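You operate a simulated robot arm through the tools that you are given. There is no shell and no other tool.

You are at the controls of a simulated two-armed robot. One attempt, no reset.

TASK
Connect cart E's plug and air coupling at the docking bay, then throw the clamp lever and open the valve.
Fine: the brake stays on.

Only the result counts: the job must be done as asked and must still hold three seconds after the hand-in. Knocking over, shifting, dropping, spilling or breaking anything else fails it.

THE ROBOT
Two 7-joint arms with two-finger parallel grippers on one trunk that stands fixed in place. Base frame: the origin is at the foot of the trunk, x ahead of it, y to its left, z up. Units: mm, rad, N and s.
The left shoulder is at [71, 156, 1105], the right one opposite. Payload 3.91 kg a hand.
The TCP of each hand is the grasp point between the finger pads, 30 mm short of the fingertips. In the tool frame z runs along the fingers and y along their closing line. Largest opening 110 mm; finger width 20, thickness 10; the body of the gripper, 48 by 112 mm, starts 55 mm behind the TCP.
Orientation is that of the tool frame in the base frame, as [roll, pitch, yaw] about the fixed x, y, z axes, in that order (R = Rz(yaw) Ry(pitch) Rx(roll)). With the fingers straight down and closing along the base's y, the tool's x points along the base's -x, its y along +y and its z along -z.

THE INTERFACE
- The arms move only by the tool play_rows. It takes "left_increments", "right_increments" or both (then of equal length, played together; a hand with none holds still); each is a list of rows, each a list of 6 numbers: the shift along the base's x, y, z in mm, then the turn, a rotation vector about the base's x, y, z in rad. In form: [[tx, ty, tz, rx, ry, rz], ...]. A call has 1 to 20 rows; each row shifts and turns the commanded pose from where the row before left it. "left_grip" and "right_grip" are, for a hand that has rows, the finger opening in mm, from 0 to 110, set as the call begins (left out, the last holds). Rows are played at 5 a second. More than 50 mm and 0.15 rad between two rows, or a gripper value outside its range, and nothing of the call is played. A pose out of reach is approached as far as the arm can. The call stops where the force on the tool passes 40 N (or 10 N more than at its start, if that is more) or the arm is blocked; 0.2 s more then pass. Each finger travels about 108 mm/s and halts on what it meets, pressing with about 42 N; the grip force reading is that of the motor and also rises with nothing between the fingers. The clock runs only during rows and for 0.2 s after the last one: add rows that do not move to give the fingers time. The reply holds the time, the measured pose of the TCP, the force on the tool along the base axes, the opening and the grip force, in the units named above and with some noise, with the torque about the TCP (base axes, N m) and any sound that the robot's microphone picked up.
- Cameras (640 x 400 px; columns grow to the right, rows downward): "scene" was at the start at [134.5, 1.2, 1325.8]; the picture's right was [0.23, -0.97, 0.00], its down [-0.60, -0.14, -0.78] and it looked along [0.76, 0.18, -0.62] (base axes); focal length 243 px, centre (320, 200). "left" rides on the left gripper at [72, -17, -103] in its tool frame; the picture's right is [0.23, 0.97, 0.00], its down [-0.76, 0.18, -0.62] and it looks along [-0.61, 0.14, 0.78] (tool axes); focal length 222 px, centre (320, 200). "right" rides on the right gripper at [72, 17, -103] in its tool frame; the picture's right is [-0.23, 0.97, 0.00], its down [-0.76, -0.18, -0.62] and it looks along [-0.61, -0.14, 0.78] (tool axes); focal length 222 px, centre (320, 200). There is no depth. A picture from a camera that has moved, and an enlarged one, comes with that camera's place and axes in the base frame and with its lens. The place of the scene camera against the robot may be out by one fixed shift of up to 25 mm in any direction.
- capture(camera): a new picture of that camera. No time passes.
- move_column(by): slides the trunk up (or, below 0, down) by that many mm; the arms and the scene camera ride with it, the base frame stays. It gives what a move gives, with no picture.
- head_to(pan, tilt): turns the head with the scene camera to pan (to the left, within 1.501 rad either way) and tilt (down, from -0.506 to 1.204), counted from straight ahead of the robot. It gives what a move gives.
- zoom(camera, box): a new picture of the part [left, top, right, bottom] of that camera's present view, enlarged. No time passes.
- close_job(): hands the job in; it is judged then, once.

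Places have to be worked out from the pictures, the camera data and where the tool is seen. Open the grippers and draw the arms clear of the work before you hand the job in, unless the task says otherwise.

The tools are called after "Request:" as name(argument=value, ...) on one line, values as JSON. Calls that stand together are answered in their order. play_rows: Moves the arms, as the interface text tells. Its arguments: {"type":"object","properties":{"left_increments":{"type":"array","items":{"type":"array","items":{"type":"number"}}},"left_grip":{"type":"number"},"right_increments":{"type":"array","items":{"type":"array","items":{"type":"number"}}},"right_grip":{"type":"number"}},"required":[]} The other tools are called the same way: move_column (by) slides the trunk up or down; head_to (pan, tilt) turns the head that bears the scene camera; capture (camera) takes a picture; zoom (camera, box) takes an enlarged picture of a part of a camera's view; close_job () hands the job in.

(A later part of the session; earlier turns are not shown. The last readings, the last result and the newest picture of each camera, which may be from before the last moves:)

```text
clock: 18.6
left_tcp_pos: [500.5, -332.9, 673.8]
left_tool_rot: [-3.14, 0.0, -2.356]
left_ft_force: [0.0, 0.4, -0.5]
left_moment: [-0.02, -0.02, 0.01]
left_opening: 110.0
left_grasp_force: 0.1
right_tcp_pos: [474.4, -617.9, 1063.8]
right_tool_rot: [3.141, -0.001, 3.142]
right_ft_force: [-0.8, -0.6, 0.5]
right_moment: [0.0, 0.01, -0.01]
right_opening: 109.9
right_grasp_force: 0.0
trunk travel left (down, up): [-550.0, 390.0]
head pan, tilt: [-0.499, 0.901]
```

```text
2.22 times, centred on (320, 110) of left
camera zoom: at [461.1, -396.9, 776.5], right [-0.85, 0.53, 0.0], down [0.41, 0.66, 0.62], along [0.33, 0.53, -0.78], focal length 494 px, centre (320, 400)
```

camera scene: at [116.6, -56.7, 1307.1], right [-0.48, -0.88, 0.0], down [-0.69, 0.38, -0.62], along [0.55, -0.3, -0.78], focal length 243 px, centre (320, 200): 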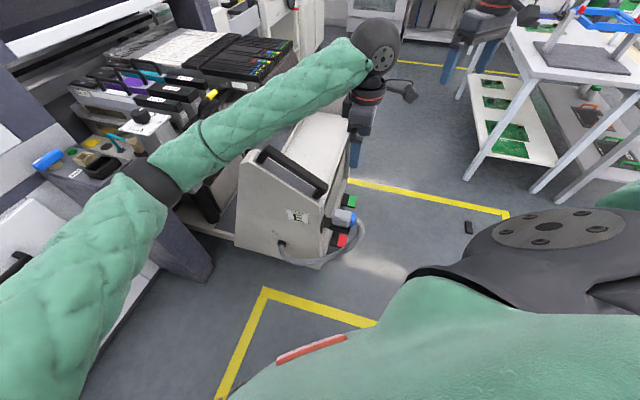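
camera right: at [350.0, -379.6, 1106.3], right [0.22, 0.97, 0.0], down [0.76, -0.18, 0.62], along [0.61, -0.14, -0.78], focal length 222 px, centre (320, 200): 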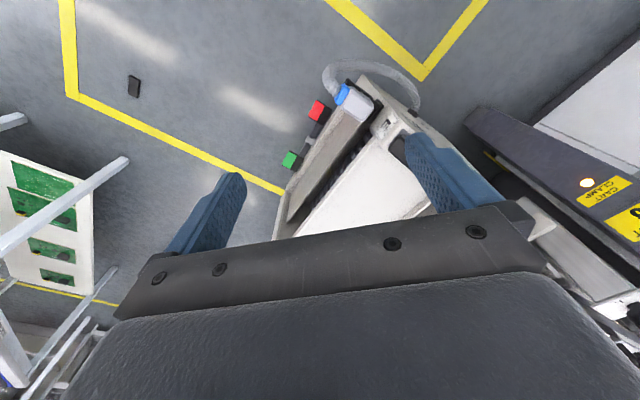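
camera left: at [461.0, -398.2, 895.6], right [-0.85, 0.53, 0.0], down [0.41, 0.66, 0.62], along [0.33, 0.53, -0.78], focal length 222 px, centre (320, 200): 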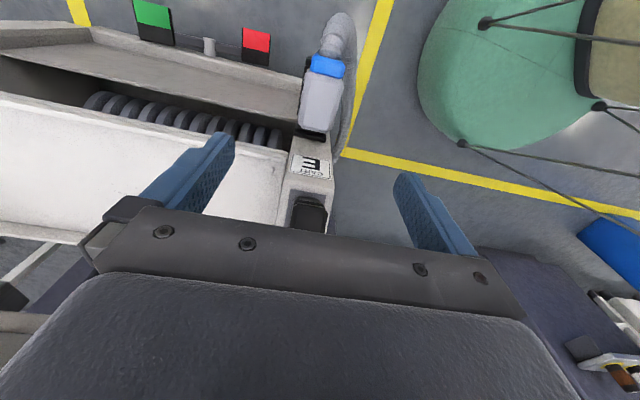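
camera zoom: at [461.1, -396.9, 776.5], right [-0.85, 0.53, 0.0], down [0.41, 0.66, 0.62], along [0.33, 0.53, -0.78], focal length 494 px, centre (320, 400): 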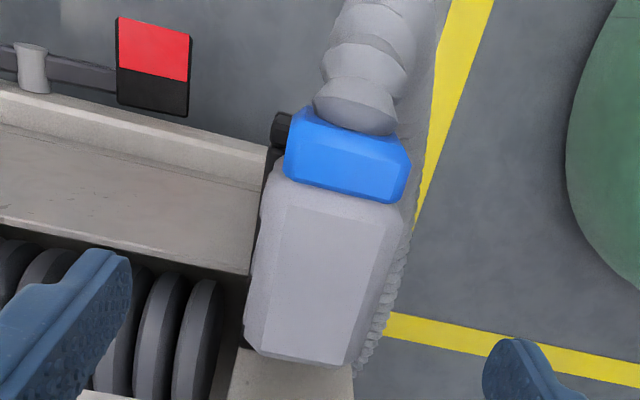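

Everything is clear. The hood top comes out near z 616, with the tray rim around 570. I lower to TCP z≈612 and close on the hood.

Request:
play_rows(left_increments=[[0, 0, -35, 0, 0, 0], [0, 0, -27, 0, 0, 0], [0, 0, 0, 0, 0, 0]])

Request:
zoom(camera="scene", box=[310, 170, 380, 240])

Request:
zoom(camera="left", box=[160, 20, 480, 220])

```text
clock: 19.4
left_tcp_pos: [500.1, -333.5, 610.8]
left_tool_rot: [-3.14, 0.001, -2.357]
left_ft_force: [-1.0, -0.2, 0.0]
left_moment: [0.02, -0.03, -0.01]
left_opening: 110.1
left_grasp_force: 0.0
right_tcp_pos: [473.8, -618.0, 1063.2]
right_tool_rot: [3.141, 0.001, 3.141]
right_ft_force: [-0.9, -0.2, 0.1]
right_moment: [-0.02, 0.02, 0.02]
right_opening: 109.9
right_grasp_force: 0.0
trunk travel left (down, up): [-550.0, 390.0]
head pan, tilt: [-0.499, 0.901]
```

```text
5.71 times, centred on (345, 205) of scene
camera zoom: at [116.8, -55.6, 1307.1], right [-0.48, -0.88, 0.0], down [-0.69, 0.38, -0.62], along [0.55, -0.3, -0.78], focal length 1387 px, centre (177, 171)
```

zoom: 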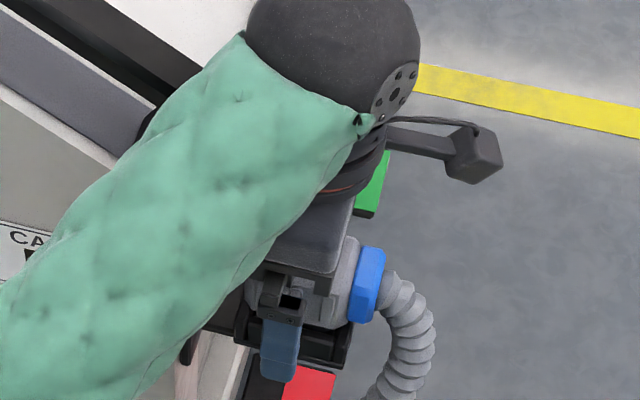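

```text
2.00 times, centred on (320, 120) of left
camera zoom: at [461.3, -397.1, 713.9], right [-0.85, 0.53, 0.0], down [0.41, 0.66, 0.62], along [0.33, 0.53, -0.78], focal length 444 px, centre (320, 360)
```

zoom: 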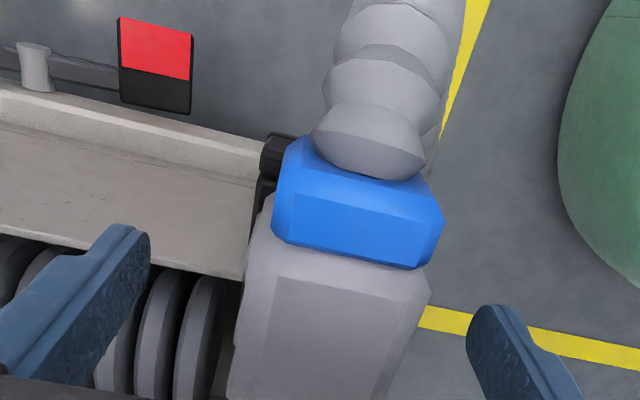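

The hood top measures about z 623, so the finger tips at 581 should just clear the tray rim. I raise 3 mm and close.

Request:
play_rows(left_increments=[[0.5, 0.5, 3, 0, 0, 0], [0, 0, 0, 0, 0, 0], [0, 0, 0, 0, 0, 0], [0, 0, 0, 0, 0, 0], [0, 0, 0, 0, 0, 0]], left_grip=25)

Request:
zoom(camera="scene", box=[310, 170, 380, 240])

Request:
zoom(camera="left", box=[160, 20, 480, 220])

```text
clock: 20.6
left_tcp_pos: [500.4, -333.3, 614.2]
left_tool_rot: [-3.141, 0.0, -2.357]
left_ft_force: [-0.2, 0.3, 3.0]
left_moment: [0.02, 0.07, 0.0]
left_opening: 43.8
left_grasp_force: 41.9
right_tcp_pos: [473.4, -618.1, 1064.0]
right_tool_rot: [3.142, -0.001, 3.138]
right_ft_force: [0.3, 0.5, 0.2]
right_moment: [-0.02, 0.0, 0.04]
right_opening: 110.0
right_grasp_force: 0.1
trunk travel left (down, up): [-550.0, 390.0]
head pan, tilt: [-0.499, 0.901]
```

```text
5.71 times, centred on (345, 205) of scene
camera zoom: at [116.6, -55.6, 1307.1], right [-0.48, -0.88, 0.0], down [-0.69, 0.38, -0.62], along [0.55, -0.3, -0.78], focal length 1387 px, centre (177, 171)
```

zoom: 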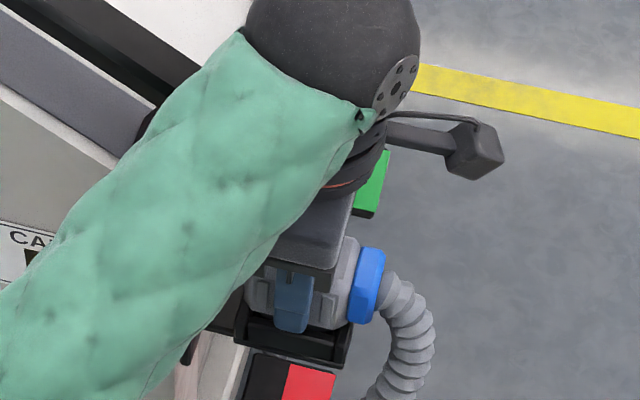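

```text
2.00 times, centred on (320, 120) of left
camera zoom: at [461.5, -397.0, 717.5], right [-0.85, 0.53, 0.0], down [0.41, 0.66, 0.62], along [0.33, 0.53, -0.78], focal length 444 px, centre (320, 360)
```

zoom: 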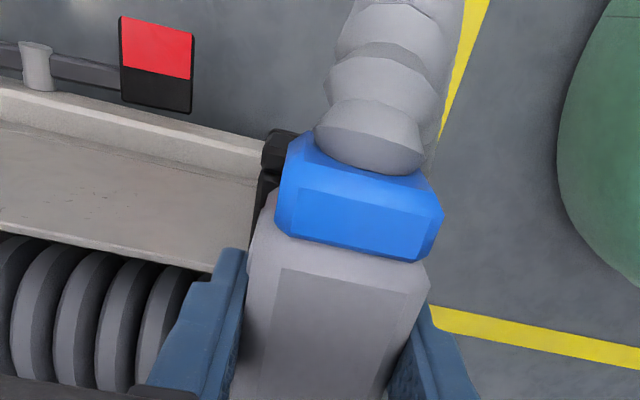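

Gripped: 43.8 mm wide with 42 N, tips just above the tray rim. I lift slowly and watch the force.

Request:
play_rows(left_increments=[[0, 0, 4, 0, 0, 0], [0, 0, 6, 0, 0, 0], [0, 0, 10, 0, 0, 0], [0, 0, 15, 0, 0, 0], [0, 0, 20, 0, 0, 0]])

Request:
zoom(camera="scene", box=[300, 160, 390, 250])

```text
clock: 21.8
left_tcp_pos: [498.7, -334.4, 669.2]
left_tool_rot: [-3.141, 0.0, -2.356]
left_ft_force: [-0.6, 0.5, -3.7]
left_moment: [-0.01, 0.02, 0.01]
left_opening: 43.8
left_grasp_force: 42.2
right_tcp_pos: [474.5, -618.6, 1062.4]
right_tool_rot: [-3.14, 0.001, 3.141]
right_ft_force: [0.1, 0.2, -0.2]
right_moment: [0.01, 0.01, -0.02]
right_opening: 109.8
right_grasp_force: 0.0
trunk travel left (down, up): [-550.0, 390.0]
head pan, tilt: [-0.499, 0.901]
```

```text
4.44 times, centred on (345, 205) of scene
camera zoom: at [116.9, -55.5, 1307.0], right [-0.48, -0.88, 0.0], down [-0.69, 0.38, -0.62], along [0.55, -0.3, -0.78], focal length 1079 px, centre (209, 178)
```

zoom: 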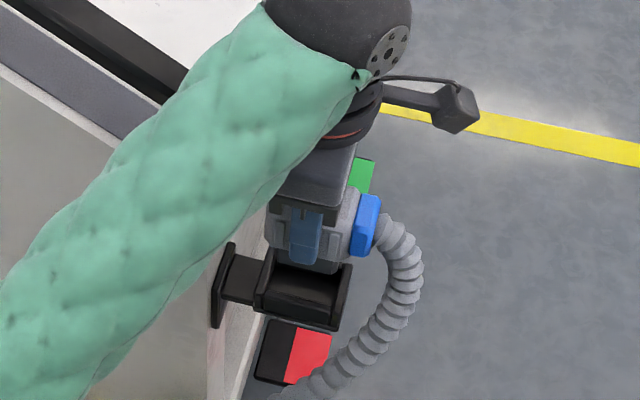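

The plug came free, about 0.4 kg with almost no pull from the hose, and the tray looks symmetric without a key. I lift it straight up in steps, watching for hose tension.

Request:
play_rows(left_increments=[[0, 0, 30, 0, 0, 0], [0, 0, 35, 0, 0, 0], [0, 0, 35, 0, 0, 0], [0, 0, 35, 0, 0, 0], [0, 0, 35, 0, 0, 0], [0, 0, 35, 0, 0, 0], [0, 0, 0, 0, 0, 0]])

Request:
capture(camera="scene")

Request:
capture(camera="left")

```text
clock: 23.4
left_tcp_pos: [500.7, -333.1, 874.1]
left_tool_rot: [3.139, 0.002, -2.354]
left_ft_force: [-0.1, -0.3, -2.5]
left_moment: [0.01, 0.02, -0.03]
left_opening: 43.8
left_grasp_force: 42.0
right_tcp_pos: [474.3, -618.1, 1061.7]
right_tool_rot: [-3.141, 0.0, -3.141]
right_ft_force: [1.0, -0.3, -0.3]
right_moment: [0.0, 0.01, 0.01]
right_opening: 109.9
right_grasp_force: 0.0
trunk travel left (down, up): [-550.0, 390.0]
head pan, tilt: [-0.499, 0.901]
```

```text
taken
camera scene: at [117.2, -55.8, 1307.0], right [-0.48, -0.88, 0.0], down [-0.69, 0.38, -0.62], along [0.54, -0.3, -0.78], focal length 243 px, centre (320, 200)
```

scene: 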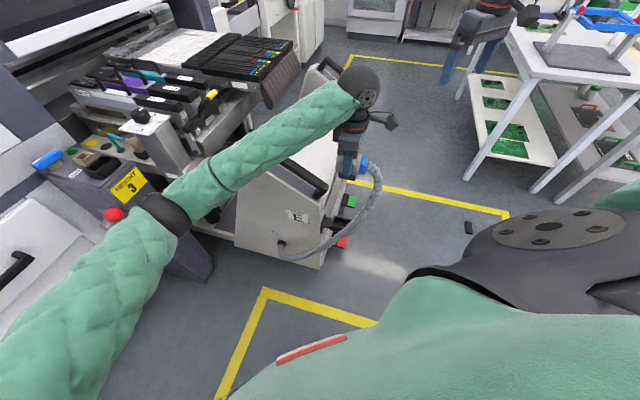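

```text
taken
camera left: at [461.6, -397.3, 977.1], right [-0.85, 0.53, 0.0], down [0.41, 0.66, 0.62], along [0.33, 0.53, -0.78], focal length 222 px, centre (320, 200)
```

left: 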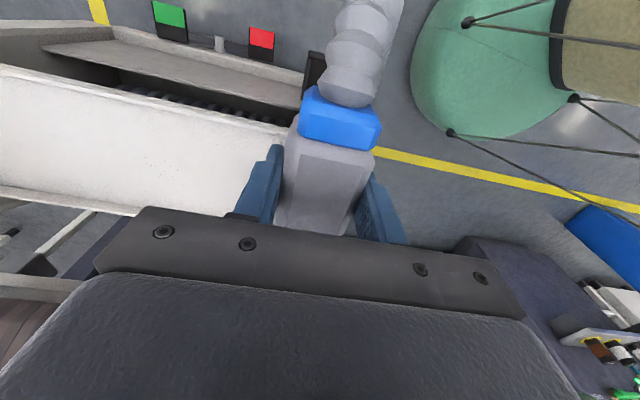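

The hose just stretches along and force stays at the plug's weight. I move left first, away from the cart handle, then run toward the bay while turning the plug +90° so that the gland ends up facing the cart side.

Request:
play_rows(left_increments=[[-34, 34, 9, 0, 0, 0], [-34, 34, 9, 0, 0, 0], [-34, 34, 9, 0, 0, 0], [29.7, 31.2, 0, 0, 0, 0.098], [29.7, 31.2, 0, 0, 0, 0.098], [29.7, 31.2, 0, 0, 0, 0.098], [29.7, 31.2, 0, 0, 0, 0.098], [29.7, 31.2, 0, 0, 0, 0.098], [29.7, 31.2, 0, 0, 0, 0.098], [29.7, 31.2, 0, 0, 0, 0.098], [29.7, 31.2, 0, 0, 0, 0.098]])

Request:
capture(camera="scene")

```text
clock: 25.8
left_tcp_pos: [635.8, 19.0, 901.4]
left_tool_rot: [3.141, 0.0, -1.57]
left_ft_force: [0.3, 0.3, -2.2]
left_moment: [0.0, -0.02, -0.01]
left_opening: 44.0
left_grasp_force: 42.3
right_tcp_pos: [473.1, -618.1, 1063.1]
right_tool_rot: [-3.141, 0.002, -3.141]
right_ft_force: [0.3, 1.1, 0.0]
right_moment: [-0.03, -0.02, 0.0]
right_opening: 110.0
right_grasp_force: 0.0
trunk travel left (down, up): [-550.0, 390.0]
head pan, tilt: [-0.499, 0.901]
```

```text
taken
camera scene: at [117.1, -54.7, 1307.0], right [-0.48, -0.88, 0.0], down [-0.69, 0.38, -0.62], along [0.54, -0.3, -0.78], focal length 243 px, centre (320, 200)
```

scene: 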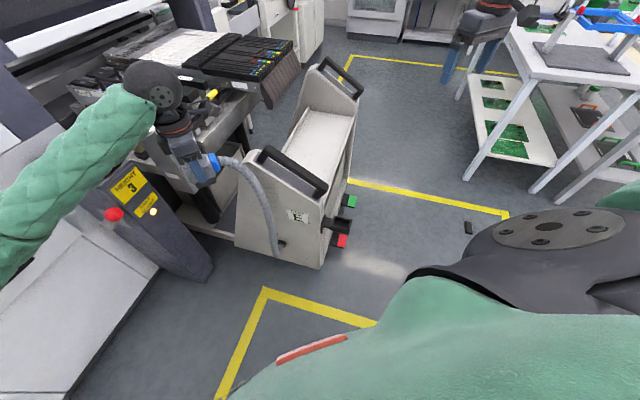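

That went smoothly and the gland now points sideways. I continue to a point above the socket at z≈900 and finish the turn, with the head back on the bay.

Request:
play_rows(left_increments=[[29.5, 31.4, 0, 0, 0, 0.098], [29.5, 31.4, 0, 0, 0, 0.098], [29.5, 31.4, 0, 0, 0, 0.098], [29.5, 31.4, 0, 0, 0, 0.098], [29.5, 31.4, 0, 0, 0, 0.098], [29.5, 31.4, 0, 0, 0, 0.098], [29.5, 31.4, 0, 0, 0, 0.098], [29.5, 31.4, 0, 0, 0, 0.099]])

Request:
head_to(pan=0.25, tilt=0.5)

Request:
capture(camera="scene")

Request:
capture(camera="left")

Request:
zoom(camera="scene", box=[230, 150, 390, 270])

```text
clock: 27.6
left_tcp_pos: [871.5, 269.2, 899.9]
left_tool_rot: [-3.141, 0.0, -0.787]
left_ft_force: [0.7, 0.3, -2.6]
left_moment: [0.01, -0.01, -0.02]
left_opening: 43.6
left_grasp_force: 42.5
right_tcp_pos: [474.0, -618.6, 1063.6]
right_tool_rot: [3.141, -0.001, -3.141]
right_ft_force: [-0.2, 0.1, -0.5]
right_moment: [-0.02, -0.01, 0.01]
right_opening: 110.1
right_grasp_force: 0.0
trunk travel left (down, up): [-550.0, 390.0]
head pan, tilt: [-0.499, 0.901]
```

```text
clock: 28.6
left_tcp_pos: [871.6, 269.9, 901.9]
left_tool_rot: [-3.141, -0.001, -0.788]
left_ft_force: [0.1, 0.4, -2.7]
left_moment: [0.01, 0.03, 0.05]
left_opening: 43.6
left_grasp_force: 42.1
right_tcp_pos: [474.5, -619.3, 1062.6]
right_tool_rot: [3.142, 0.0, 3.141]
right_ft_force: [0.4, -0.8, -1.0]
right_moment: [0.04, 0.02, 0.02]
right_opening: 110.1
right_grasp_force: 0.2
trunk travel left (down, up): [-550.0, 390.0]
head pan, tilt: [0.25, 0.499]
```

```text
taken
camera scene: at [139.0, 3.2, 1340.9], right [0.25, -0.97, 0.0], down [-0.46, -0.12, -0.88], along [0.85, 0.22, -0.48], focal length 243 px, centre (320, 200)
```

scene: 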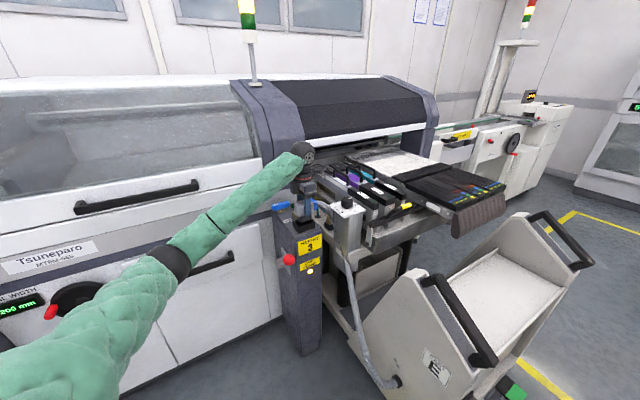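

```text
taken
camera left: at [935.3, 229.2, 1002.7], right [-0.53, -0.85, 0.0], down [-0.66, 0.41, 0.62], along [-0.53, 0.33, -0.78], focal length 222 px, centre (320, 200)
```

left: 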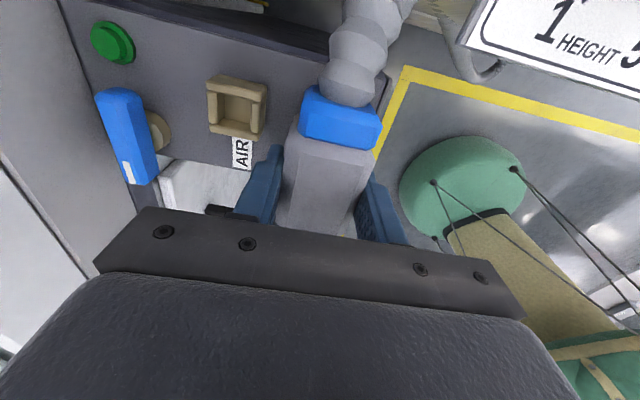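

```text
3.33 times, centred on (310, 210) of scene
camera zoom: at [139.0, 3.2, 1340.9], right [0.25, -0.97, 0.0], down [-0.46, -0.12, -0.88], along [0.85, 0.22, -0.48], focal length 809 px, centre (353, 167)
```

zoom: 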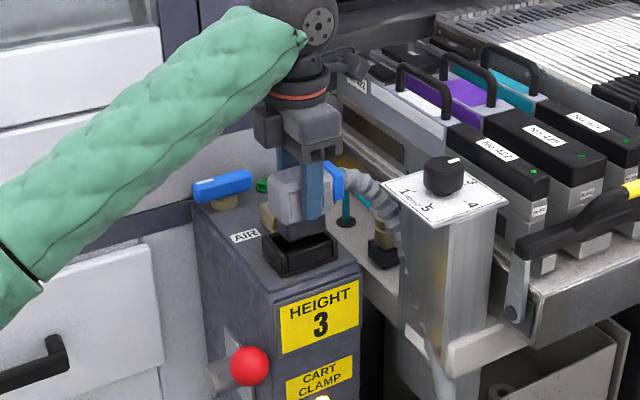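

The wrist took the full turn, and the plug is above the socket with its black spigot visible. I lower to about z 865, leaving a small gap, and inspect alignment.

Request:
play_rows(left_increments=[[0, 0, -20, 0, 0, 0], [0, 0, -15, 0, 0, 0], [0, 0, 0, 0, 0, 0]])

Request:
zoom(camera="scene", box=[270, 185, 334, 225])

Request:
zoom(camera="left", box=[200, 40, 420, 200])

```text
clock: 29.1
left_tcp_pos: [873.6, 270.2, 893.5]
left_tool_rot: [-3.135, -0.01, -0.787]
left_ft_force: [-6.8, -1.2, 22.2]
left_moment: [0.53, 0.61, 0.1]
left_opening: 43.4
left_grasp_force: 42.2
right_tcp_pos: [472.7, -617.8, 1063.8]
right_tool_rot: [3.14, 0.0, -3.141]
right_ft_force: [0.3, 0.4, -0.8]
right_moment: [0.0, 0.03, 0.04]
right_opening: 110.0
right_grasp_force: 0.0
trunk travel left (down, up): [-550.0, 390.0]
head pan, tilt: [0.25, 0.499]
stopped in row 2 (left hand): the force on the tool passed its limit at 47 N (the readings are from after the stop); the commanded pose is now the measured one
```

```text
10.00 times, centred on (302, 205) of scene
camera zoom: at [138.0, 3.0, 1341.3], right [0.25, -0.97, 0.0], down [-0.46, -0.12, -0.88], along [0.85, 0.22, -0.48], focal length 2427 px, centre (500, 150)
```

zoom: 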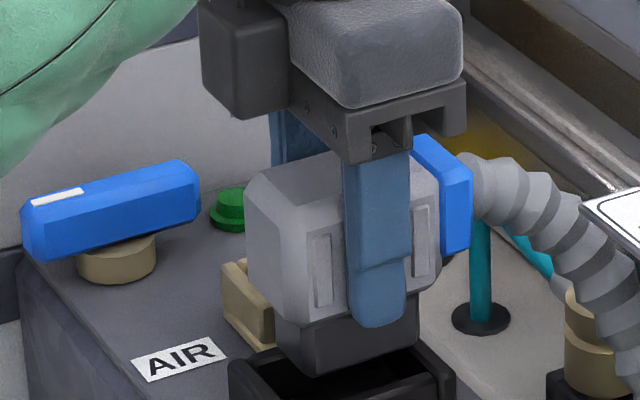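

```text
2.50 times, centred on (310, 120) of left
camera zoom: at [935.1, 230.9, 996.3], right [-0.53, -0.85, 0.0], down [-0.67, 0.42, 0.61], along [-0.52, 0.33, -0.79], focal length 555 px, centre (345, 400)
```

zoom: 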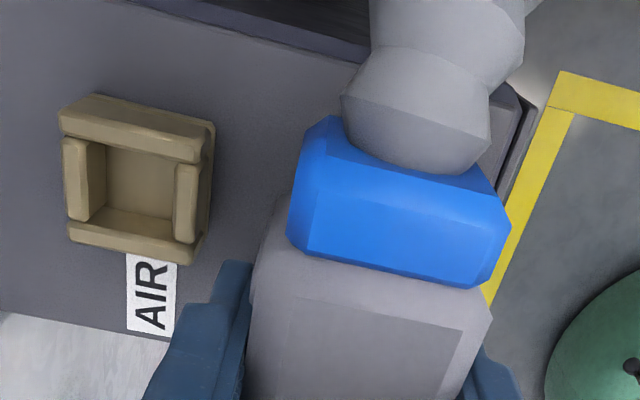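

The plug touched something at z≈893; the torque puts the contact toward its left-back end, so alignment is off. I raise 12 mm and look at the plug against the socket frame in a larger crop.

Request:
play_rows(left_increments=[[-2, 0, 12, 0, 0, 0], [0, 0, 0, 0, 0, 0]])

Request:
zoom(camera="scene", box=[275, 190, 339, 230])

```text
clock: 29.7
left_tcp_pos: [872.0, 271.7, 900.2]
left_tool_rot: [-3.14, -0.005, -0.788]
left_ft_force: [-0.6, -0.1, -2.1]
left_moment: [-0.03, -0.03, -0.01]
left_opening: 43.5
left_grasp_force: 42.0
right_tcp_pos: [474.9, -618.4, 1062.6]
right_tool_rot: [-3.141, 0.0, -3.139]
right_ft_force: [-0.4, 0.2, 0.0]
right_moment: [-0.02, 0.01, 0.01]
right_opening: 110.1
right_grasp_force: 0.0
trunk travel left (down, up): [-550.0, 390.0]
head pan, tilt: [0.25, 0.499]
```

```text
10.00 times, centred on (307, 210) of scene
camera zoom: at [138.8, 3.1, 1340.8], right [0.25, -0.97, 0.0], down [-0.46, -0.12, -0.88], along [0.85, 0.22, -0.48], focal length 2427 px, centre (450, 100)
```

zoom: 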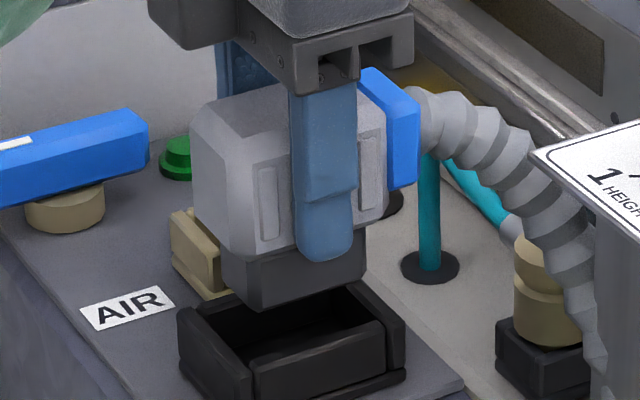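

The scene view shows the spigot too far back and right of the well, which fits a rim height near 838 and a frame centre near (860,267). I shift by (-12,-3.5) and look again.

Request:
play_rows(left_increments=[[-6, -2, 0, 0, 0, 0], [-6, -1.5, 0, 0, 0, 0], [0, 0, 0, 0, 0, 0]])

Request:
zoom(camera="scene", box=[275, 190, 339, 230])

```text
clock: 30.5
left_tcp_pos: [862.2, 269.6, 899.5]
left_tool_rot: [-3.137, -0.009, -0.791]
left_ft_force: [0.8, 0.4, -2.0]
left_moment: [-0.01, 0.0, 0.0]
left_opening: 43.5
left_grasp_force: 42.0
left hand out of reach, approached as far as the arm can: row 2
right_tcp_pos: [474.9, -618.8, 1062.5]
right_tool_rot: [-3.141, -0.001, -3.141]
right_ft_force: [0.6, -0.3, 0.0]
right_moment: [-0.01, 0.0, 0.01]
right_opening: 110.2
right_grasp_force: 0.0
trunk travel left (down, up): [-550.0, 390.0]
head pan, tilt: [0.25, 0.499]
```

```text
10.00 times, centred on (307, 210) of scene
camera zoom: at [138.8, 3.3, 1340.9], right [0.25, -0.97, 0.0], down [-0.46, -0.12, -0.88], along [0.85, 0.22, -0.48], focal length 2427 px, centre (450, 100)
```

zoom: 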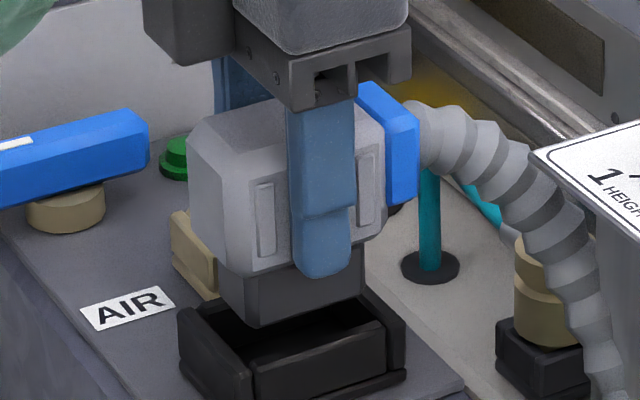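

Better, but still about 5 mm too far back, and the arm reported a reach limit here, probably a wrist joint. I try another small nudge to see how it behaves.

Request:
play_rows(left_increments=[[-3, -1, 0, 0, 0, 0], [-2, -1, 0, 0, 0, 0], [0, 0, 0, 0, 0, 0]])

```text
clock: 31.3
left_tcp_pos: [860.2, 269.6, 896.7]
left_tool_rot: [-3.137, -0.009, -0.791]
left_ft_force: [-0.3, -0.6, -2.6]
left_moment: [-0.02, 0.0, -0.01]
left_opening: 43.6
left_grasp_force: 41.4
left hand out of reach, approached as far as the arm can: row 1
right_tcp_pos: [474.1, -618.4, 1063.4]
right_tool_rot: [3.141, 0.001, 3.14]
right_ft_force: [-0.8, 0.0, 0.3]
right_moment: [-0.01, 0.0, 0.0]
right_opening: 110.0
right_grasp_force: 0.0
trunk travel left (down, up): [-550.0, 390.0]
head pan, tilt: [0.25, 0.499]
```

The arm is at a joint limit for this yaw when the hand is this near. Raising the trunk stretches the arm and should shift that limit, so I raise it 200 mm; the hand rides up with it, clear of everything.

Request:
move_column(by=200)

Request:
play_rows(left_increments=[[0, 0, -40, 0, 0, 0], [0, 0, -40, 0, 0, 0], [0, 0, -40, 0, 0, 0], [0, 0, -40, 0, 0, 0], [0, 0, 0, 0, 0, 0]])

```text
clock: 33.5
left_tcp_pos: [861.7, 269.1, 1096.6]
left_tool_rot: [-3.137, -0.008, -0.791]
left_ft_force: [1.0, 0.4, -2.2]
left_moment: [0.0, 0.02, 0.01]
left_opening: 43.6
left_grasp_force: 42.1
right_tcp_pos: [472.8, -618.3, 1262.9]
right_tool_rot: [3.141, -0.001, 3.142]
right_ft_force: [-0.4, 0.1, 0.2]
right_moment: [-0.03, 0.0, -0.01]
right_opening: 110.0
right_grasp_force: 0.1
trunk travel left (down, up): [-750.0, 190.0]
head pan, tilt: [0.25, 0.499]
```

```text
clock: 34.6
left_tcp_pos: [859.7, 271.3, 935.6]
left_tool_rot: [-3.136, -0.009, -0.791]
left_ft_force: [0.3, 0.8, -2.9]
left_moment: [-0.01, 0.02, -0.01]
left_opening: 43.8
left_grasp_force: 42.2
right_tcp_pos: [473.2, -616.9, 1263.1]
right_tool_rot: [-3.141, 0.001, -3.142]
right_ft_force: [-0.2, 0.2, -0.1]
right_moment: [-0.03, 0.01, 0.02]
right_opening: 110.1
right_grasp_force: 0.1
trunk travel left (down, up): [-750.0, 190.0]
head pan, tilt: [0.25, 0.499]
```

There is no limit message now. I straighten the small tilt, shift to the estimated socket centre (857.5,267.7), lower to z≈903 and view.

Request:
play_rows(left_increments=[[-1.5, -1.2, -16, 0.0025, 0.0103, 0.006], [-1.5, -1.2, -16, 0, 0, 0], [0, 0, 0, 0, 0, 0], [0, 0, 0, 0, 0, 0]])

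Request:
capture(camera="scene")

```text
clock: 35.6
left_tcp_pos: [858.0, 267.3, 904.8]
left_tool_rot: [3.141, -0.001, -0.782]
left_ft_force: [0.7, 0.7, -2.4]
left_moment: [0.0, -0.01, -0.02]
left_opening: 43.6
left_grasp_force: 42.0
right_tcp_pos: [473.1, -618.9, 1262.1]
right_tool_rot: [3.14, 0.0, -3.141]
right_ft_force: [-0.6, -0.6, 1.0]
right_moment: [-0.04, 0.01, 0.01]
right_opening: 110.1
right_grasp_force: 0.0
trunk travel left (down, up): [-750.0, 190.0]
head pan, tilt: [0.25, 0.499]
```

```text
taken
camera scene: at [139.1, 3.2, 1540.9], right [0.25, -0.97, 0.0], down [-0.46, -0.12, -0.88], along [0.85, 0.22, -0.48], focal length 243 px, centre (320, 200)
```

scene: 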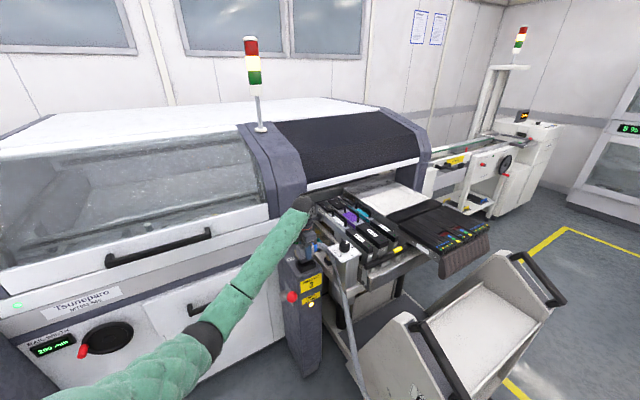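

Now the scene camera sits 200 mm higher, a second viewpoint that looks more steeply down. I zoom on the plug and socket.

Request:
zoom(camera="scene", box=[270, 235, 350, 285])

Request:
zoom(camera="left", box=[200, 0, 440, 200])

```text
8.00 times, centred on (310, 260) of scene
camera zoom: at [139.1, 3.2, 1540.9], right [0.25, -0.97, 0.0], down [-0.46, -0.12, -0.88], along [0.85, 0.22, -0.48], focal length 1942 px, centre (400, -280)
```

zoom: 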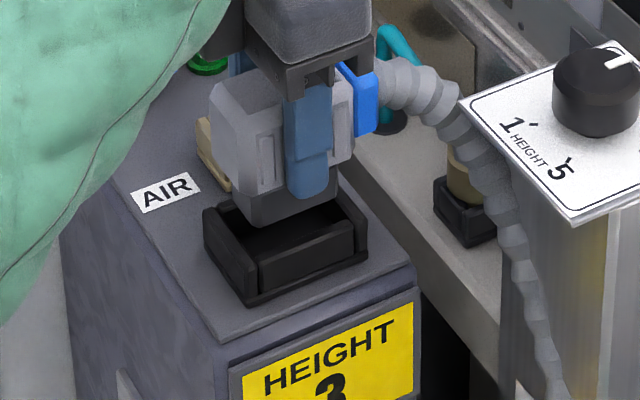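

```text
2.00 times, centred on (320, 100) of left
camera zoom: at [921.6, 227.9, 1007.7], right [-0.53, -0.85, 0.0], down [-0.66, 0.41, 0.62], along [-0.53, 0.33, -0.78], focal length 444 px, centre (320, 400)
```

zoom: 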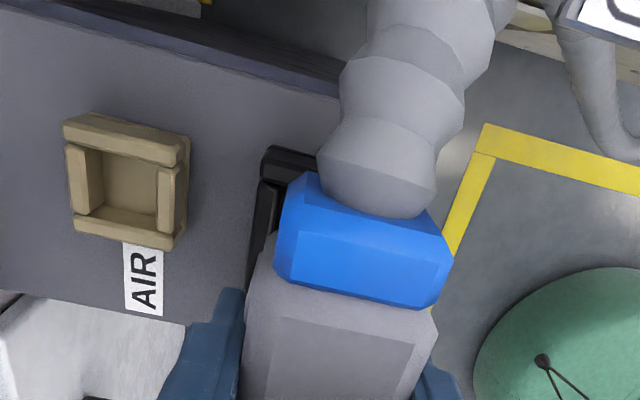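

The frame's far corner now shows beside the plug in the left view. I zoom tighter in both views.

Request:
zoom(camera="scene", box=[290, 243, 322, 275])

Request:
zoom(camera="left", box=[270, 50, 400, 160])

```text
12.50 times, centred on (306, 259) of scene
camera zoom: at [139.1, 3.2, 1540.9], right [0.25, -0.97, 0.0], down [-0.46, -0.12, -0.88], along [0.85, 0.22, -0.48], focal length 3034 px, centre (495, -538)
```

zoom: 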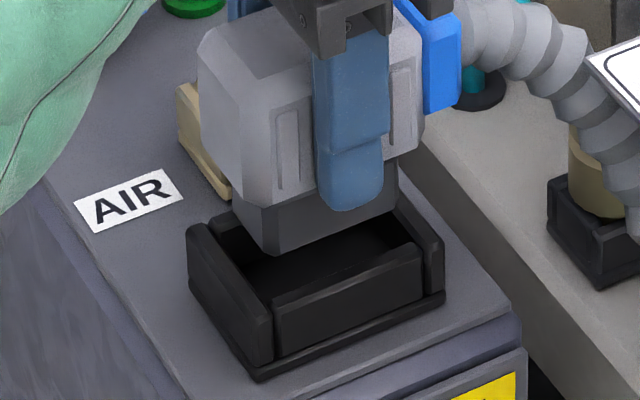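

```text
3.64 times, centred on (335, 105) of left
camera zoom: at [921.6, 227.9, 1007.7], right [-0.53, -0.85, 0.0], down [-0.66, 0.41, 0.62], along [-0.53, 0.33, -0.78], focal length 808 px, centre (266, 546)
```

zoom: 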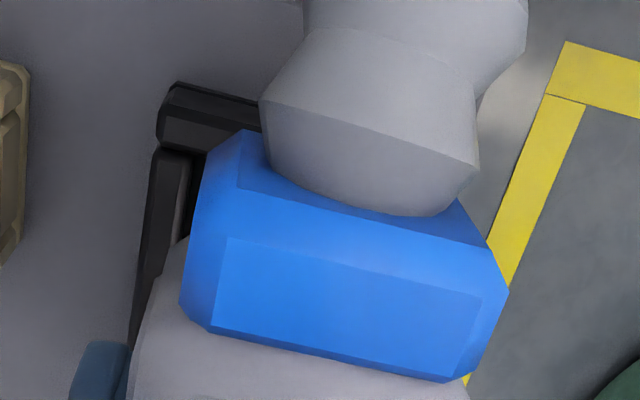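

Combining both views, the plug is within about 2 mm of the well centre and about 12 mm above the rim. I apply a small correction and lower in fine steps.

Request:
play_rows(left_increments=[[-1.3, -0.5, -4, 0, 0, -0.003], [0, 0, -4, 0, 0, 0], [0, 0, -3, 0, 0, 0], [0, 0, -3, 0, 0, 0], [0, 0, -3, 0, 0, 0], [0, 0, -3, 0, 0, 0]])

Request:
zoom(camera="scene", box=[290, 243, 322, 275])

```text
clock: 37.1
left_tcp_pos: [857.4, 267.1, 893.2]
left_tool_rot: [-3.137, -0.007, -0.788]
left_ft_force: [-7.4, -2.7, 23.5]
left_moment: [-0.01, 1.15, 0.12]
left_opening: 43.9
left_grasp_force: 41.8
right_tcp_pos: [472.7, -617.4, 1262.4]
right_tool_rot: [3.139, 0.001, 3.142]
right_ft_force: [-0.6, 0.7, 0.7]
right_moment: [-0.01, 0.05, 0.01]
right_opening: 109.8
right_grasp_force: 0.1
trunk travel left (down, up): [-750.0, 190.0]
head pan, tilt: [0.25, 0.499]
stopped in row 6 (left hand): the force on the tool passed its limit at 42 N (the readings are from after the stop); the commanded pose is now the measured one
```

```text
12.50 times, centred on (306, 259) of scene
camera zoom: at [137.1, 2.6, 1541.1], right [0.25, -0.97, 0.0], down [-0.46, -0.12, -0.88], along [0.85, 0.22, -0.48], focal length 3034 px, centre (495, -538)
```

zoom: 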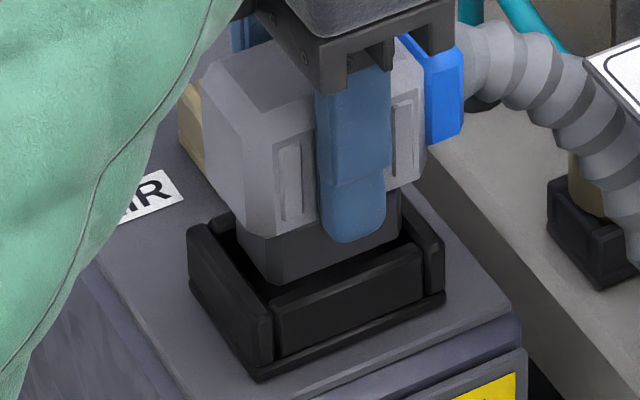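

It touched the rim again at 893; the torque now puts the contact at the left-front end, so the plug has to go a little to the right (along (0.7,-0.7)). I raise 3 mm and magnify both ends of the spigot.

Request:
play_rows(left_increments=[[0, 0, 4, 0.0025, 0.008, 0.002], [0, 0, 0, 0, 0, 0]])

Request:
zoom(camera="scene", box=[296, 256, 320, 271])

Request:
zoom(camera="left", box=[270, 50, 400, 160])

```text
clock: 37.7
left_tcp_pos: [858.2, 267.1, 892.7]
left_tool_rot: [3.141, 0.003, -0.786]
left_ft_force: [-1.4, -1.2, 1.9]
left_moment: [-0.19, 0.03, -0.07]
left_opening: 43.8
left_grasp_force: 42.5
right_tcp_pos: [473.9, -618.2, 1262.8]
right_tool_rot: [-3.141, 0.0, 3.141]
right_ft_force: [-0.5, -0.3, 0.3]
right_moment: [-0.01, 0.04, 0.01]
right_opening: 109.9
right_grasp_force: 0.1
trunk travel left (down, up): [-750.0, 190.0]
head pan, tilt: [0.25, 0.499]
```

```text
16.00 times, centred on (308, 264) of scene
camera zoom: at [138.6, 2.8, 1540.7], right [0.25, -0.97, 0.0], down [-0.46, -0.12, -0.88], along [0.85, 0.22, -0.48], focal length 3884 px, centre (512, -816)
```

zoom: 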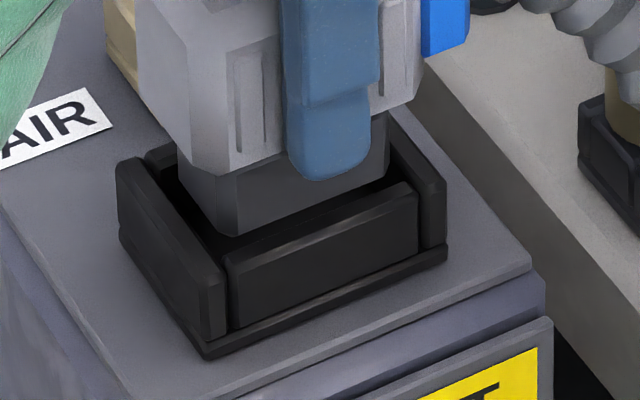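

```text
3.64 times, centred on (335, 105) of left
camera zoom: at [921.7, 227.1, 995.1], right [-0.53, -0.85, 0.0], down [-0.66, 0.41, 0.63], along [-0.53, 0.33, -0.78], focal length 808 px, centre (266, 546)
```

zoom: 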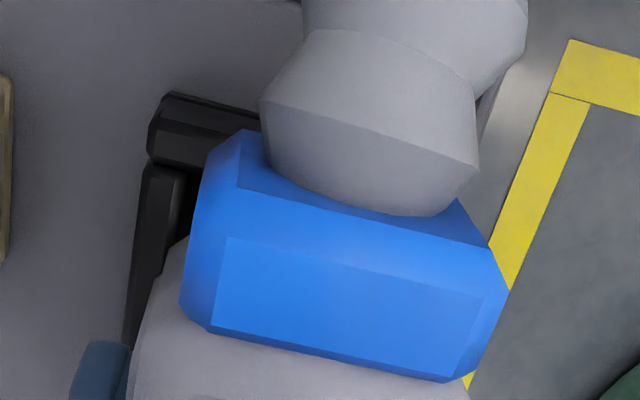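

Magnified, the spigot looks centred between the end rails, but its front edge sits on the front wall. Together with the first (back-wall) contact, that brackets the right place about 3 mm further in. I shift +p by 3 mm and try again.

Request:
play_rows(left_increments=[[0, 0, 4, 0, 0, 0], [2.1, 2.1, 0, 0, 0, 0], [0, 0, -3, 0, 0, 0], [0, 0, -3, 0, 0, 0], [0, 0, -2, 0, 0, 0], [0, 0, -2, 0, 0, 0], [0, 0, -2, 0, 0, 0]])

Request:
zoom(camera="scene", box=[296, 256, 320, 271])

```text
clock: 39.3
left_tcp_pos: [861.7, 269.1, 885.6]
left_tool_rot: [-3.141, 0.005, -0.785]
left_ft_force: [-0.2, 0.5, -2.0]
left_moment: [-0.02, -0.03, -0.01]
left_opening: 43.8
left_grasp_force: 41.7
right_tcp_pos: [474.4, -618.5, 1262.4]
right_tool_rot: [3.142, 0.002, -3.141]
right_ft_force: [0.1, 0.2, 0.2]
right_moment: [0.0, 0.02, -0.05]
right_opening: 110.1
right_grasp_force: 0.1
trunk travel left (down, up): [-750.0, 190.0]
head pan, tilt: [0.25, 0.499]
```

```text
16.00 times, centred on (308, 264) of scene
camera zoom: at [139.1, 3.1, 1540.9], right [0.25, -0.97, 0.0], down [-0.46, -0.12, -0.88], along [0.85, 0.22, -0.48], focal length 3884 px, centre (512, -816)
```

zoom: 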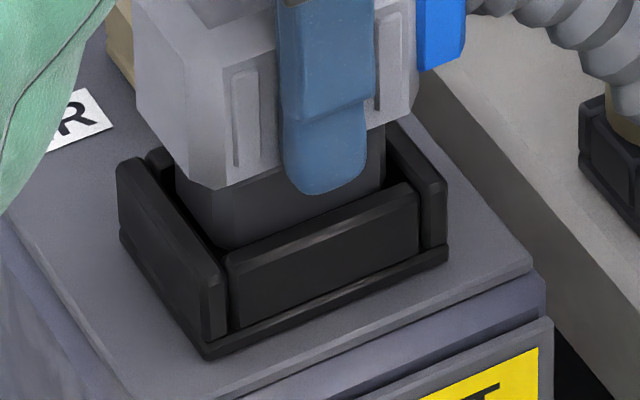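

No contact at z 885.6, so the spigot is entering the well. I keep lowering gently.

Request:
play_rows(left_increments=[[0, 0, -2, 0, 0, 0], [0, 0, -2, 0, 0, 0], [0, 0, -2, 0, 0, 0], [0, 0, -2, 0, 0, 0], [0, 0, -2, 0, 0, 0]])

```text
clock: 40.5
left_tcp_pos: [861.1, 270.8, 874.8]
left_tool_rot: [3.14, 0.003, -0.786]
left_ft_force: [-0.2, -0.4, -3.1]
left_moment: [-0.03, -0.01, 0.05]
left_opening: 43.6
left_grasp_force: 42.3
right_tcp_pos: [473.7, -618.7, 1263.5]
right_tool_rot: [3.142, -0.001, -3.14]
right_ft_force: [0.3, 0.5, -1.1]
right_moment: [-0.03, 0.0, -0.01]
right_opening: 109.9
right_grasp_force: 0.0
trunk travel left (down, up): [-750.0, 190.0]
head pan, tilt: [0.25, 0.499]
```

Still free at 874.8. I continue until it seats.

Request:
play_rows(left_increments=[[0, 0, -2, 0, 0, 0], [0, 0, -2, 0, 0, 0], [0, 0, -2, 0, 0, 0], [0, 0, -2, 0, 0, 0], [0, 0, -2, 0, 0, 0]])

Request:
zoom(camera="scene", box=[290, 243, 322, 275])

```text
clock: 41.7
left_tcp_pos: [860.0, 269.2, 869.8]
left_tool_rot: [-3.138, -0.002, -0.785]
left_ft_force: [5.8, 0.2, 33.5]
left_moment: [-0.43, -0.13, 0.08]
left_opening: 43.8
left_grasp_force: 42.1
right_tcp_pos: [471.4, -620.5, 1263.4]
right_tool_rot: [3.141, 0.004, -3.141]
right_ft_force: [-0.1, 0.0, 0.2]
right_moment: [0.0, -0.01, 0.02]
right_opening: 109.9
right_grasp_force: 0.1
trunk travel left (down, up): [-750.0, 190.0]
head pan, tilt: [0.25, 0.499]
```

```text
12.50 times, centred on (306, 259) of scene
camera zoom: at [136.1, 2.3, 1541.8], right [0.25, -0.97, 0.0], down [-0.46, -0.12, -0.88], along [0.85, 0.22, -0.48], focal length 3034 px, centre (495, -538)
```

zoom: 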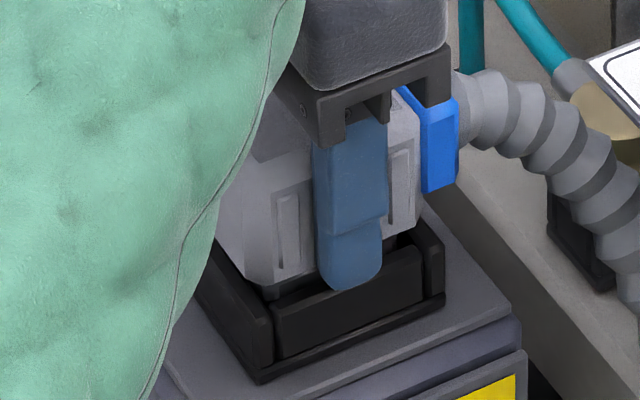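

It meets firm resistance at z≈870, where both the hood shoulder and my finger tips would be at rim height, so it is seated or within a millimetre or two. I relieve the push, open slightly and back straight up, then check.

Request:
play_rows(left_increments=[[0, 0, 4, 0, 0, 0], [0, 0, 0, 0, 0, 0]])

Request:
play_rows(left_increments=[[0, 0, 0, 0, 0, 0], [0, 0, 0, 0, 0, 0], [0, 0, 4, 0, 0, 0], [0, 0, 20, 0, 0, 0], [0, 0, 40, 0, 0, 0], [0, 0, 20, 0, 0, 0]], left_grip=56)

Request:
zoom(camera="scene", box=[290, 243, 322, 275])

Request:
capture(camera="left")

```text
clock: 42.3
left_tcp_pos: [859.2, 269.5, 871.0]
left_tool_rot: [-3.14, 0.003, -0.785]
left_ft_force: [6.5, 1.3, 22.7]
left_moment: [-0.46, -0.84, 0.16]
left_opening: 43.5
left_grasp_force: 41.8
right_tcp_pos: [472.9, -619.0, 1264.1]
right_tool_rot: [-3.14, 0.001, 3.141]
right_ft_force: [1.1, -0.5, -0.2]
right_moment: [-0.04, -0.04, -0.01]
right_opening: 109.5
right_grasp_force: 0.0
trunk travel left (down, up): [-750.0, 190.0]
head pan, tilt: [0.25, 0.499]
```

```text
clock: 43.7
left_tcp_pos: [860.1, 269.8, 952.9]
left_tool_rot: [3.14, 0.002, -0.786]
left_ft_force: [0.2, -0.1, 0.1]
left_moment: [0.01, -0.01, -0.01]
left_opening: 56.5
left_grasp_force: 0.0
right_tcp_pos: [474.7, -619.4, 1263.2]
right_tool_rot: [-3.141, 0.001, 3.141]
right_ft_force: [-1.1, 0.7, -0.2]
right_moment: [-0.04, 0.03, -0.04]
right_opening: 109.9
right_grasp_force: 0.0
trunk travel left (down, up): [-750.0, 190.0]
head pan, tilt: [0.25, 0.499]
```

```text
12.50 times, centred on (306, 259) of scene
camera zoom: at [138.9, 2.9, 1540.8], right [0.25, -0.97, 0.0], down [-0.46, -0.12, -0.88], along [0.85, 0.22, -0.48], focal length 3034 px, centre (495, -538)
```

zoom: 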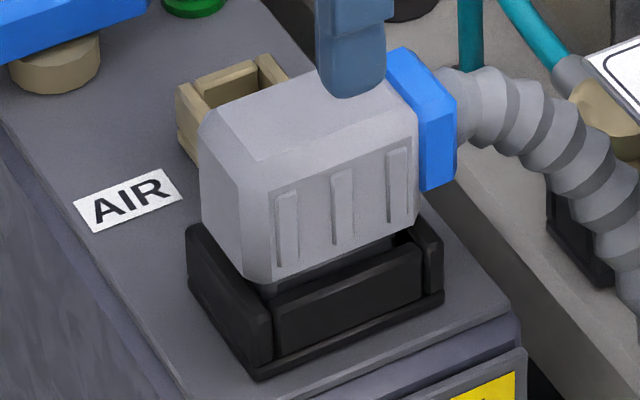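

```text
taken
camera left: at [924.3, 229.3, 1055.1], right [-0.53, -0.85, 0.0], down [-0.66, 0.41, 0.63], along [-0.53, 0.33, -0.78], focal length 222 px, centre (320, 200)
```

left: 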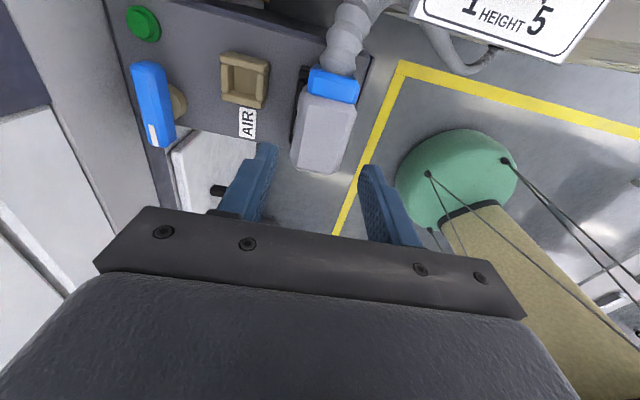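

The plug stands in the socket. To make sure it is fully home I press its top with closed fingers; the hood top should be near z 879.

Request:
play_rows(left_increments=[[0, 0, 0, 0, 0, 0], [0, 0, 0, 0, 0, 0], [0, 0, -20, 0, 0, 0], [0, 0, -12, 0, 0, 0], [0, 0, -5, 0, 0, 0], [0, 0, -3, 0, 0, 0], [0, 0, -2, 0, 0, 0], [0, 0, -2, 0, 0, 0], [0, 0, -2, 0, 0, 0], [0, 0, -2, 0, 0, 0], [0, 0, -2, 0, 0, 0], [0, 0, -2, 0, 0, 0], [0, 0, -2, 0, 0, 0]], left_grip=0)

Request:
zoom(camera="scene", box=[290, 243, 322, 275])

```text
clock: 45.2
left_tcp_pos: [861.1, 271.1, 920.8]
left_tool_rot: [-3.136, -0.006, -0.783]
left_ft_force: [-6.7, -0.2, 21.5]
left_moment: [0.08, 0.36, 0.02]
left_opening: 0.2
left_grasp_force: 37.5
right_tcp_pos: [472.4, -618.9, 1264.1]
right_tool_rot: [3.139, 0.003, 3.141]
right_ft_force: [0.9, 0.0, -0.4]
right_moment: [-0.03, 0.04, -0.02]
right_opening: 110.1
right_grasp_force: 0.1
trunk travel left (down, up): [-750.0, 190.0]
head pan, tilt: [0.25, 0.499]
stopped in row 7 (left hand): the force on the tool passed its limit at 43 N (the readings are from after the stop); the commanded pose is now the measured one
```

```text
12.50 times, centred on (306, 259) of scene
camera zoom: at [137.3, 2.9, 1541.0], right [0.25, -0.97, 0.0], down [-0.46, -0.12, -0.88], along [0.85, 0.22, -0.48], focal length 3034 px, centre (495, -538)
```

zoom: 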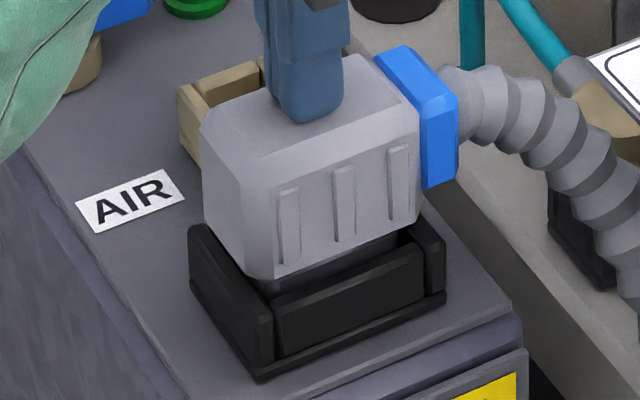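

The top is firm at z≈891 under 43 N and the plug didn't move, so it is seated. I withdraw upward and check the post's lamps.

Request:
play_rows(left_increments=[[0, 0, 10, 0, 0, 0], [0, 0, 40, 0, 0, 0], [0, 0, 40, 0, 0, 0], [0, 0, 30, 0, 0, 0]], left_grip=56)

Request:
zoom(camera="scene", box=[250, 220, 378, 320])

Request:
zoom(camera="scene", box=[290, 243, 322, 275])

```text
clock: 46.2
left_tcp_pos: [862.2, 269.5, 1035.7]
left_tool_rot: [-3.139, -0.002, -0.785]
left_ft_force: [1.7, 0.2, 0.2]
left_moment: [0.01, 0.0, 0.0]
left_opening: 56.4
left_grasp_force: 0.0
right_tcp_pos: [473.8, -617.2, 1264.5]
right_tool_rot: [3.141, 0.0, -3.141]
right_ft_force: [-0.2, -0.4, 0.3]
right_moment: [0.02, 0.03, 0.0]
right_opening: 110.4
right_grasp_force: 0.1
trunk travel left (down, up): [-750.0, 190.0]
head pan, tilt: [0.25, 0.499]
```

```text
4.00 times, centred on (314, 270) of scene
camera zoom: at [138.3, 3.2, 1540.8], right [0.25, -0.97, 0.0], down [-0.46, -0.12, -0.88], along [0.85, 0.22, -0.48], focal length 971 px, centre (344, -80)
```

zoom: 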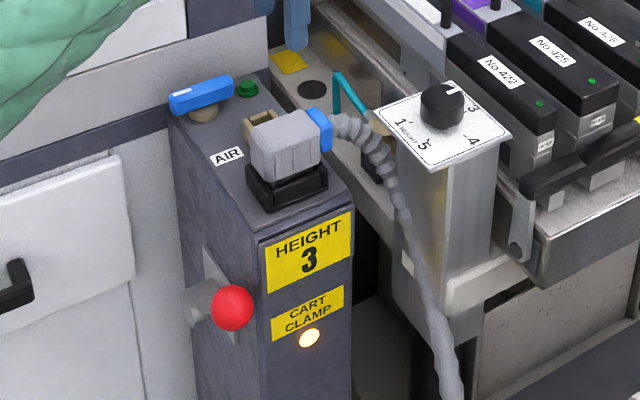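

```text
12.50 times, centred on (306, 259) of scene
camera zoom: at [138.3, 3.2, 1540.8], right [0.25, -0.97, 0.0], down [-0.46, -0.12, -0.88], along [0.85, 0.22, -0.48], focal length 3034 px, centre (495, -538)
```

zoom: 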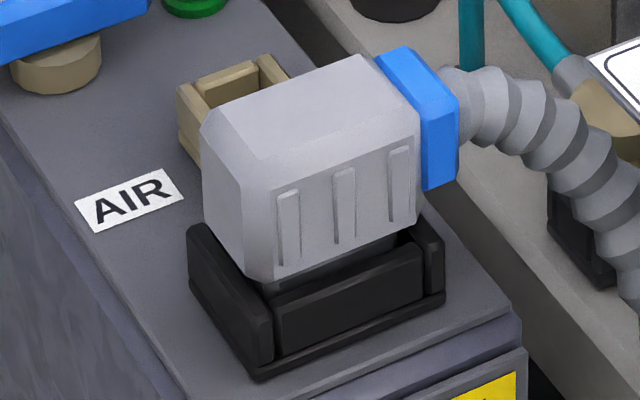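

The plug sits square in its socket and the clamp lamp is still amber. Next is the air coupling: I raise the hand, turn it back to about 195° and bring the trunk down again for reach.

Request:
play_rows(left_increments=[[0, 0, 40, 0, 0, -0.139], [0, 0, 40, 0, 0, -0.139], [0, 0, 40, 0, 0, -0.139], [0, 0, 40, 0, 0, -0.139], [0, 0, 40, 0, 0, -0.139], [0, 0, 0, 0, 0, -0.139], [0, 0, 0, 0, 0, -0.139], [0, 0, 0, 0, 0, -0.139], [0, 0, 0, 0, 0, -0.139], [0, 0, 0, 0, 0, -0.139], [0, 0, 0, 0, 0, -0.139], [0, 0, 0, 0, 0, -0.139], [0, 0, 0, 0, 0, -0.139], [0, 0, 0, 0, 0, -0.139], [0, 0, 0, 0, 0, -0.139]], left_grip=70)

Request:
move_column(by=-200)

Request:
capture(camera="left")

```text
clock: 49.4
left_tcp_pos: [861.9, 268.9, 1237.4]
left_tool_rot: [-3.138, -0.005, -2.872]
left_ft_force: [-0.4, -0.2, -0.2]
left_moment: [0.01, 0.0, 0.03]
left_opening: 70.2
left_grasp_force: 0.0
right_tcp_pos: [475.4, -618.9, 1262.6]
right_tool_rot: [-3.141, 0.001, 3.141]
right_ft_force: [0.1, 0.0, 0.6]
right_moment: [0.01, -0.02, -0.01]
right_opening: 110.0
right_grasp_force: 0.1
trunk travel left (down, up): [-750.0, 190.0]
head pan, tilt: [0.25, 0.499]
```

```text
clock: 51.6
left_tcp_pos: [861.1, 270.3, 1038.2]
left_tool_rot: [-3.137, -0.005, -2.868]
left_ft_force: [0.5, -0.6, -0.2]
left_moment: [0.0, -0.03, 0.01]
left_opening: 70.1
left_grasp_force: 0.1
right_tcp_pos: [473.0, -617.8, 1063.2]
right_tool_rot: [-3.141, 0.001, 3.141]
right_ft_force: [-0.7, 0.5, 0.0]
right_moment: [0.0, 0.02, 0.03]
right_opening: 110.1
right_grasp_force: 0.2
trunk travel left (down, up): [-550.0, 390.0]
head pan, tilt: [0.25, 0.499]
```

```text
taken
camera left: at [796.9, 233.9, 1140.5], right [-0.48, 0.88, 0.0], down [0.69, 0.38, 0.62], along [0.54, 0.3, -0.78], focal length 222 px, centre (320, 200)
```

left: 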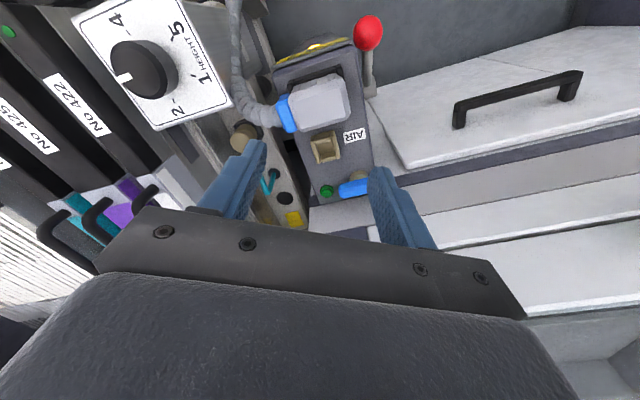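

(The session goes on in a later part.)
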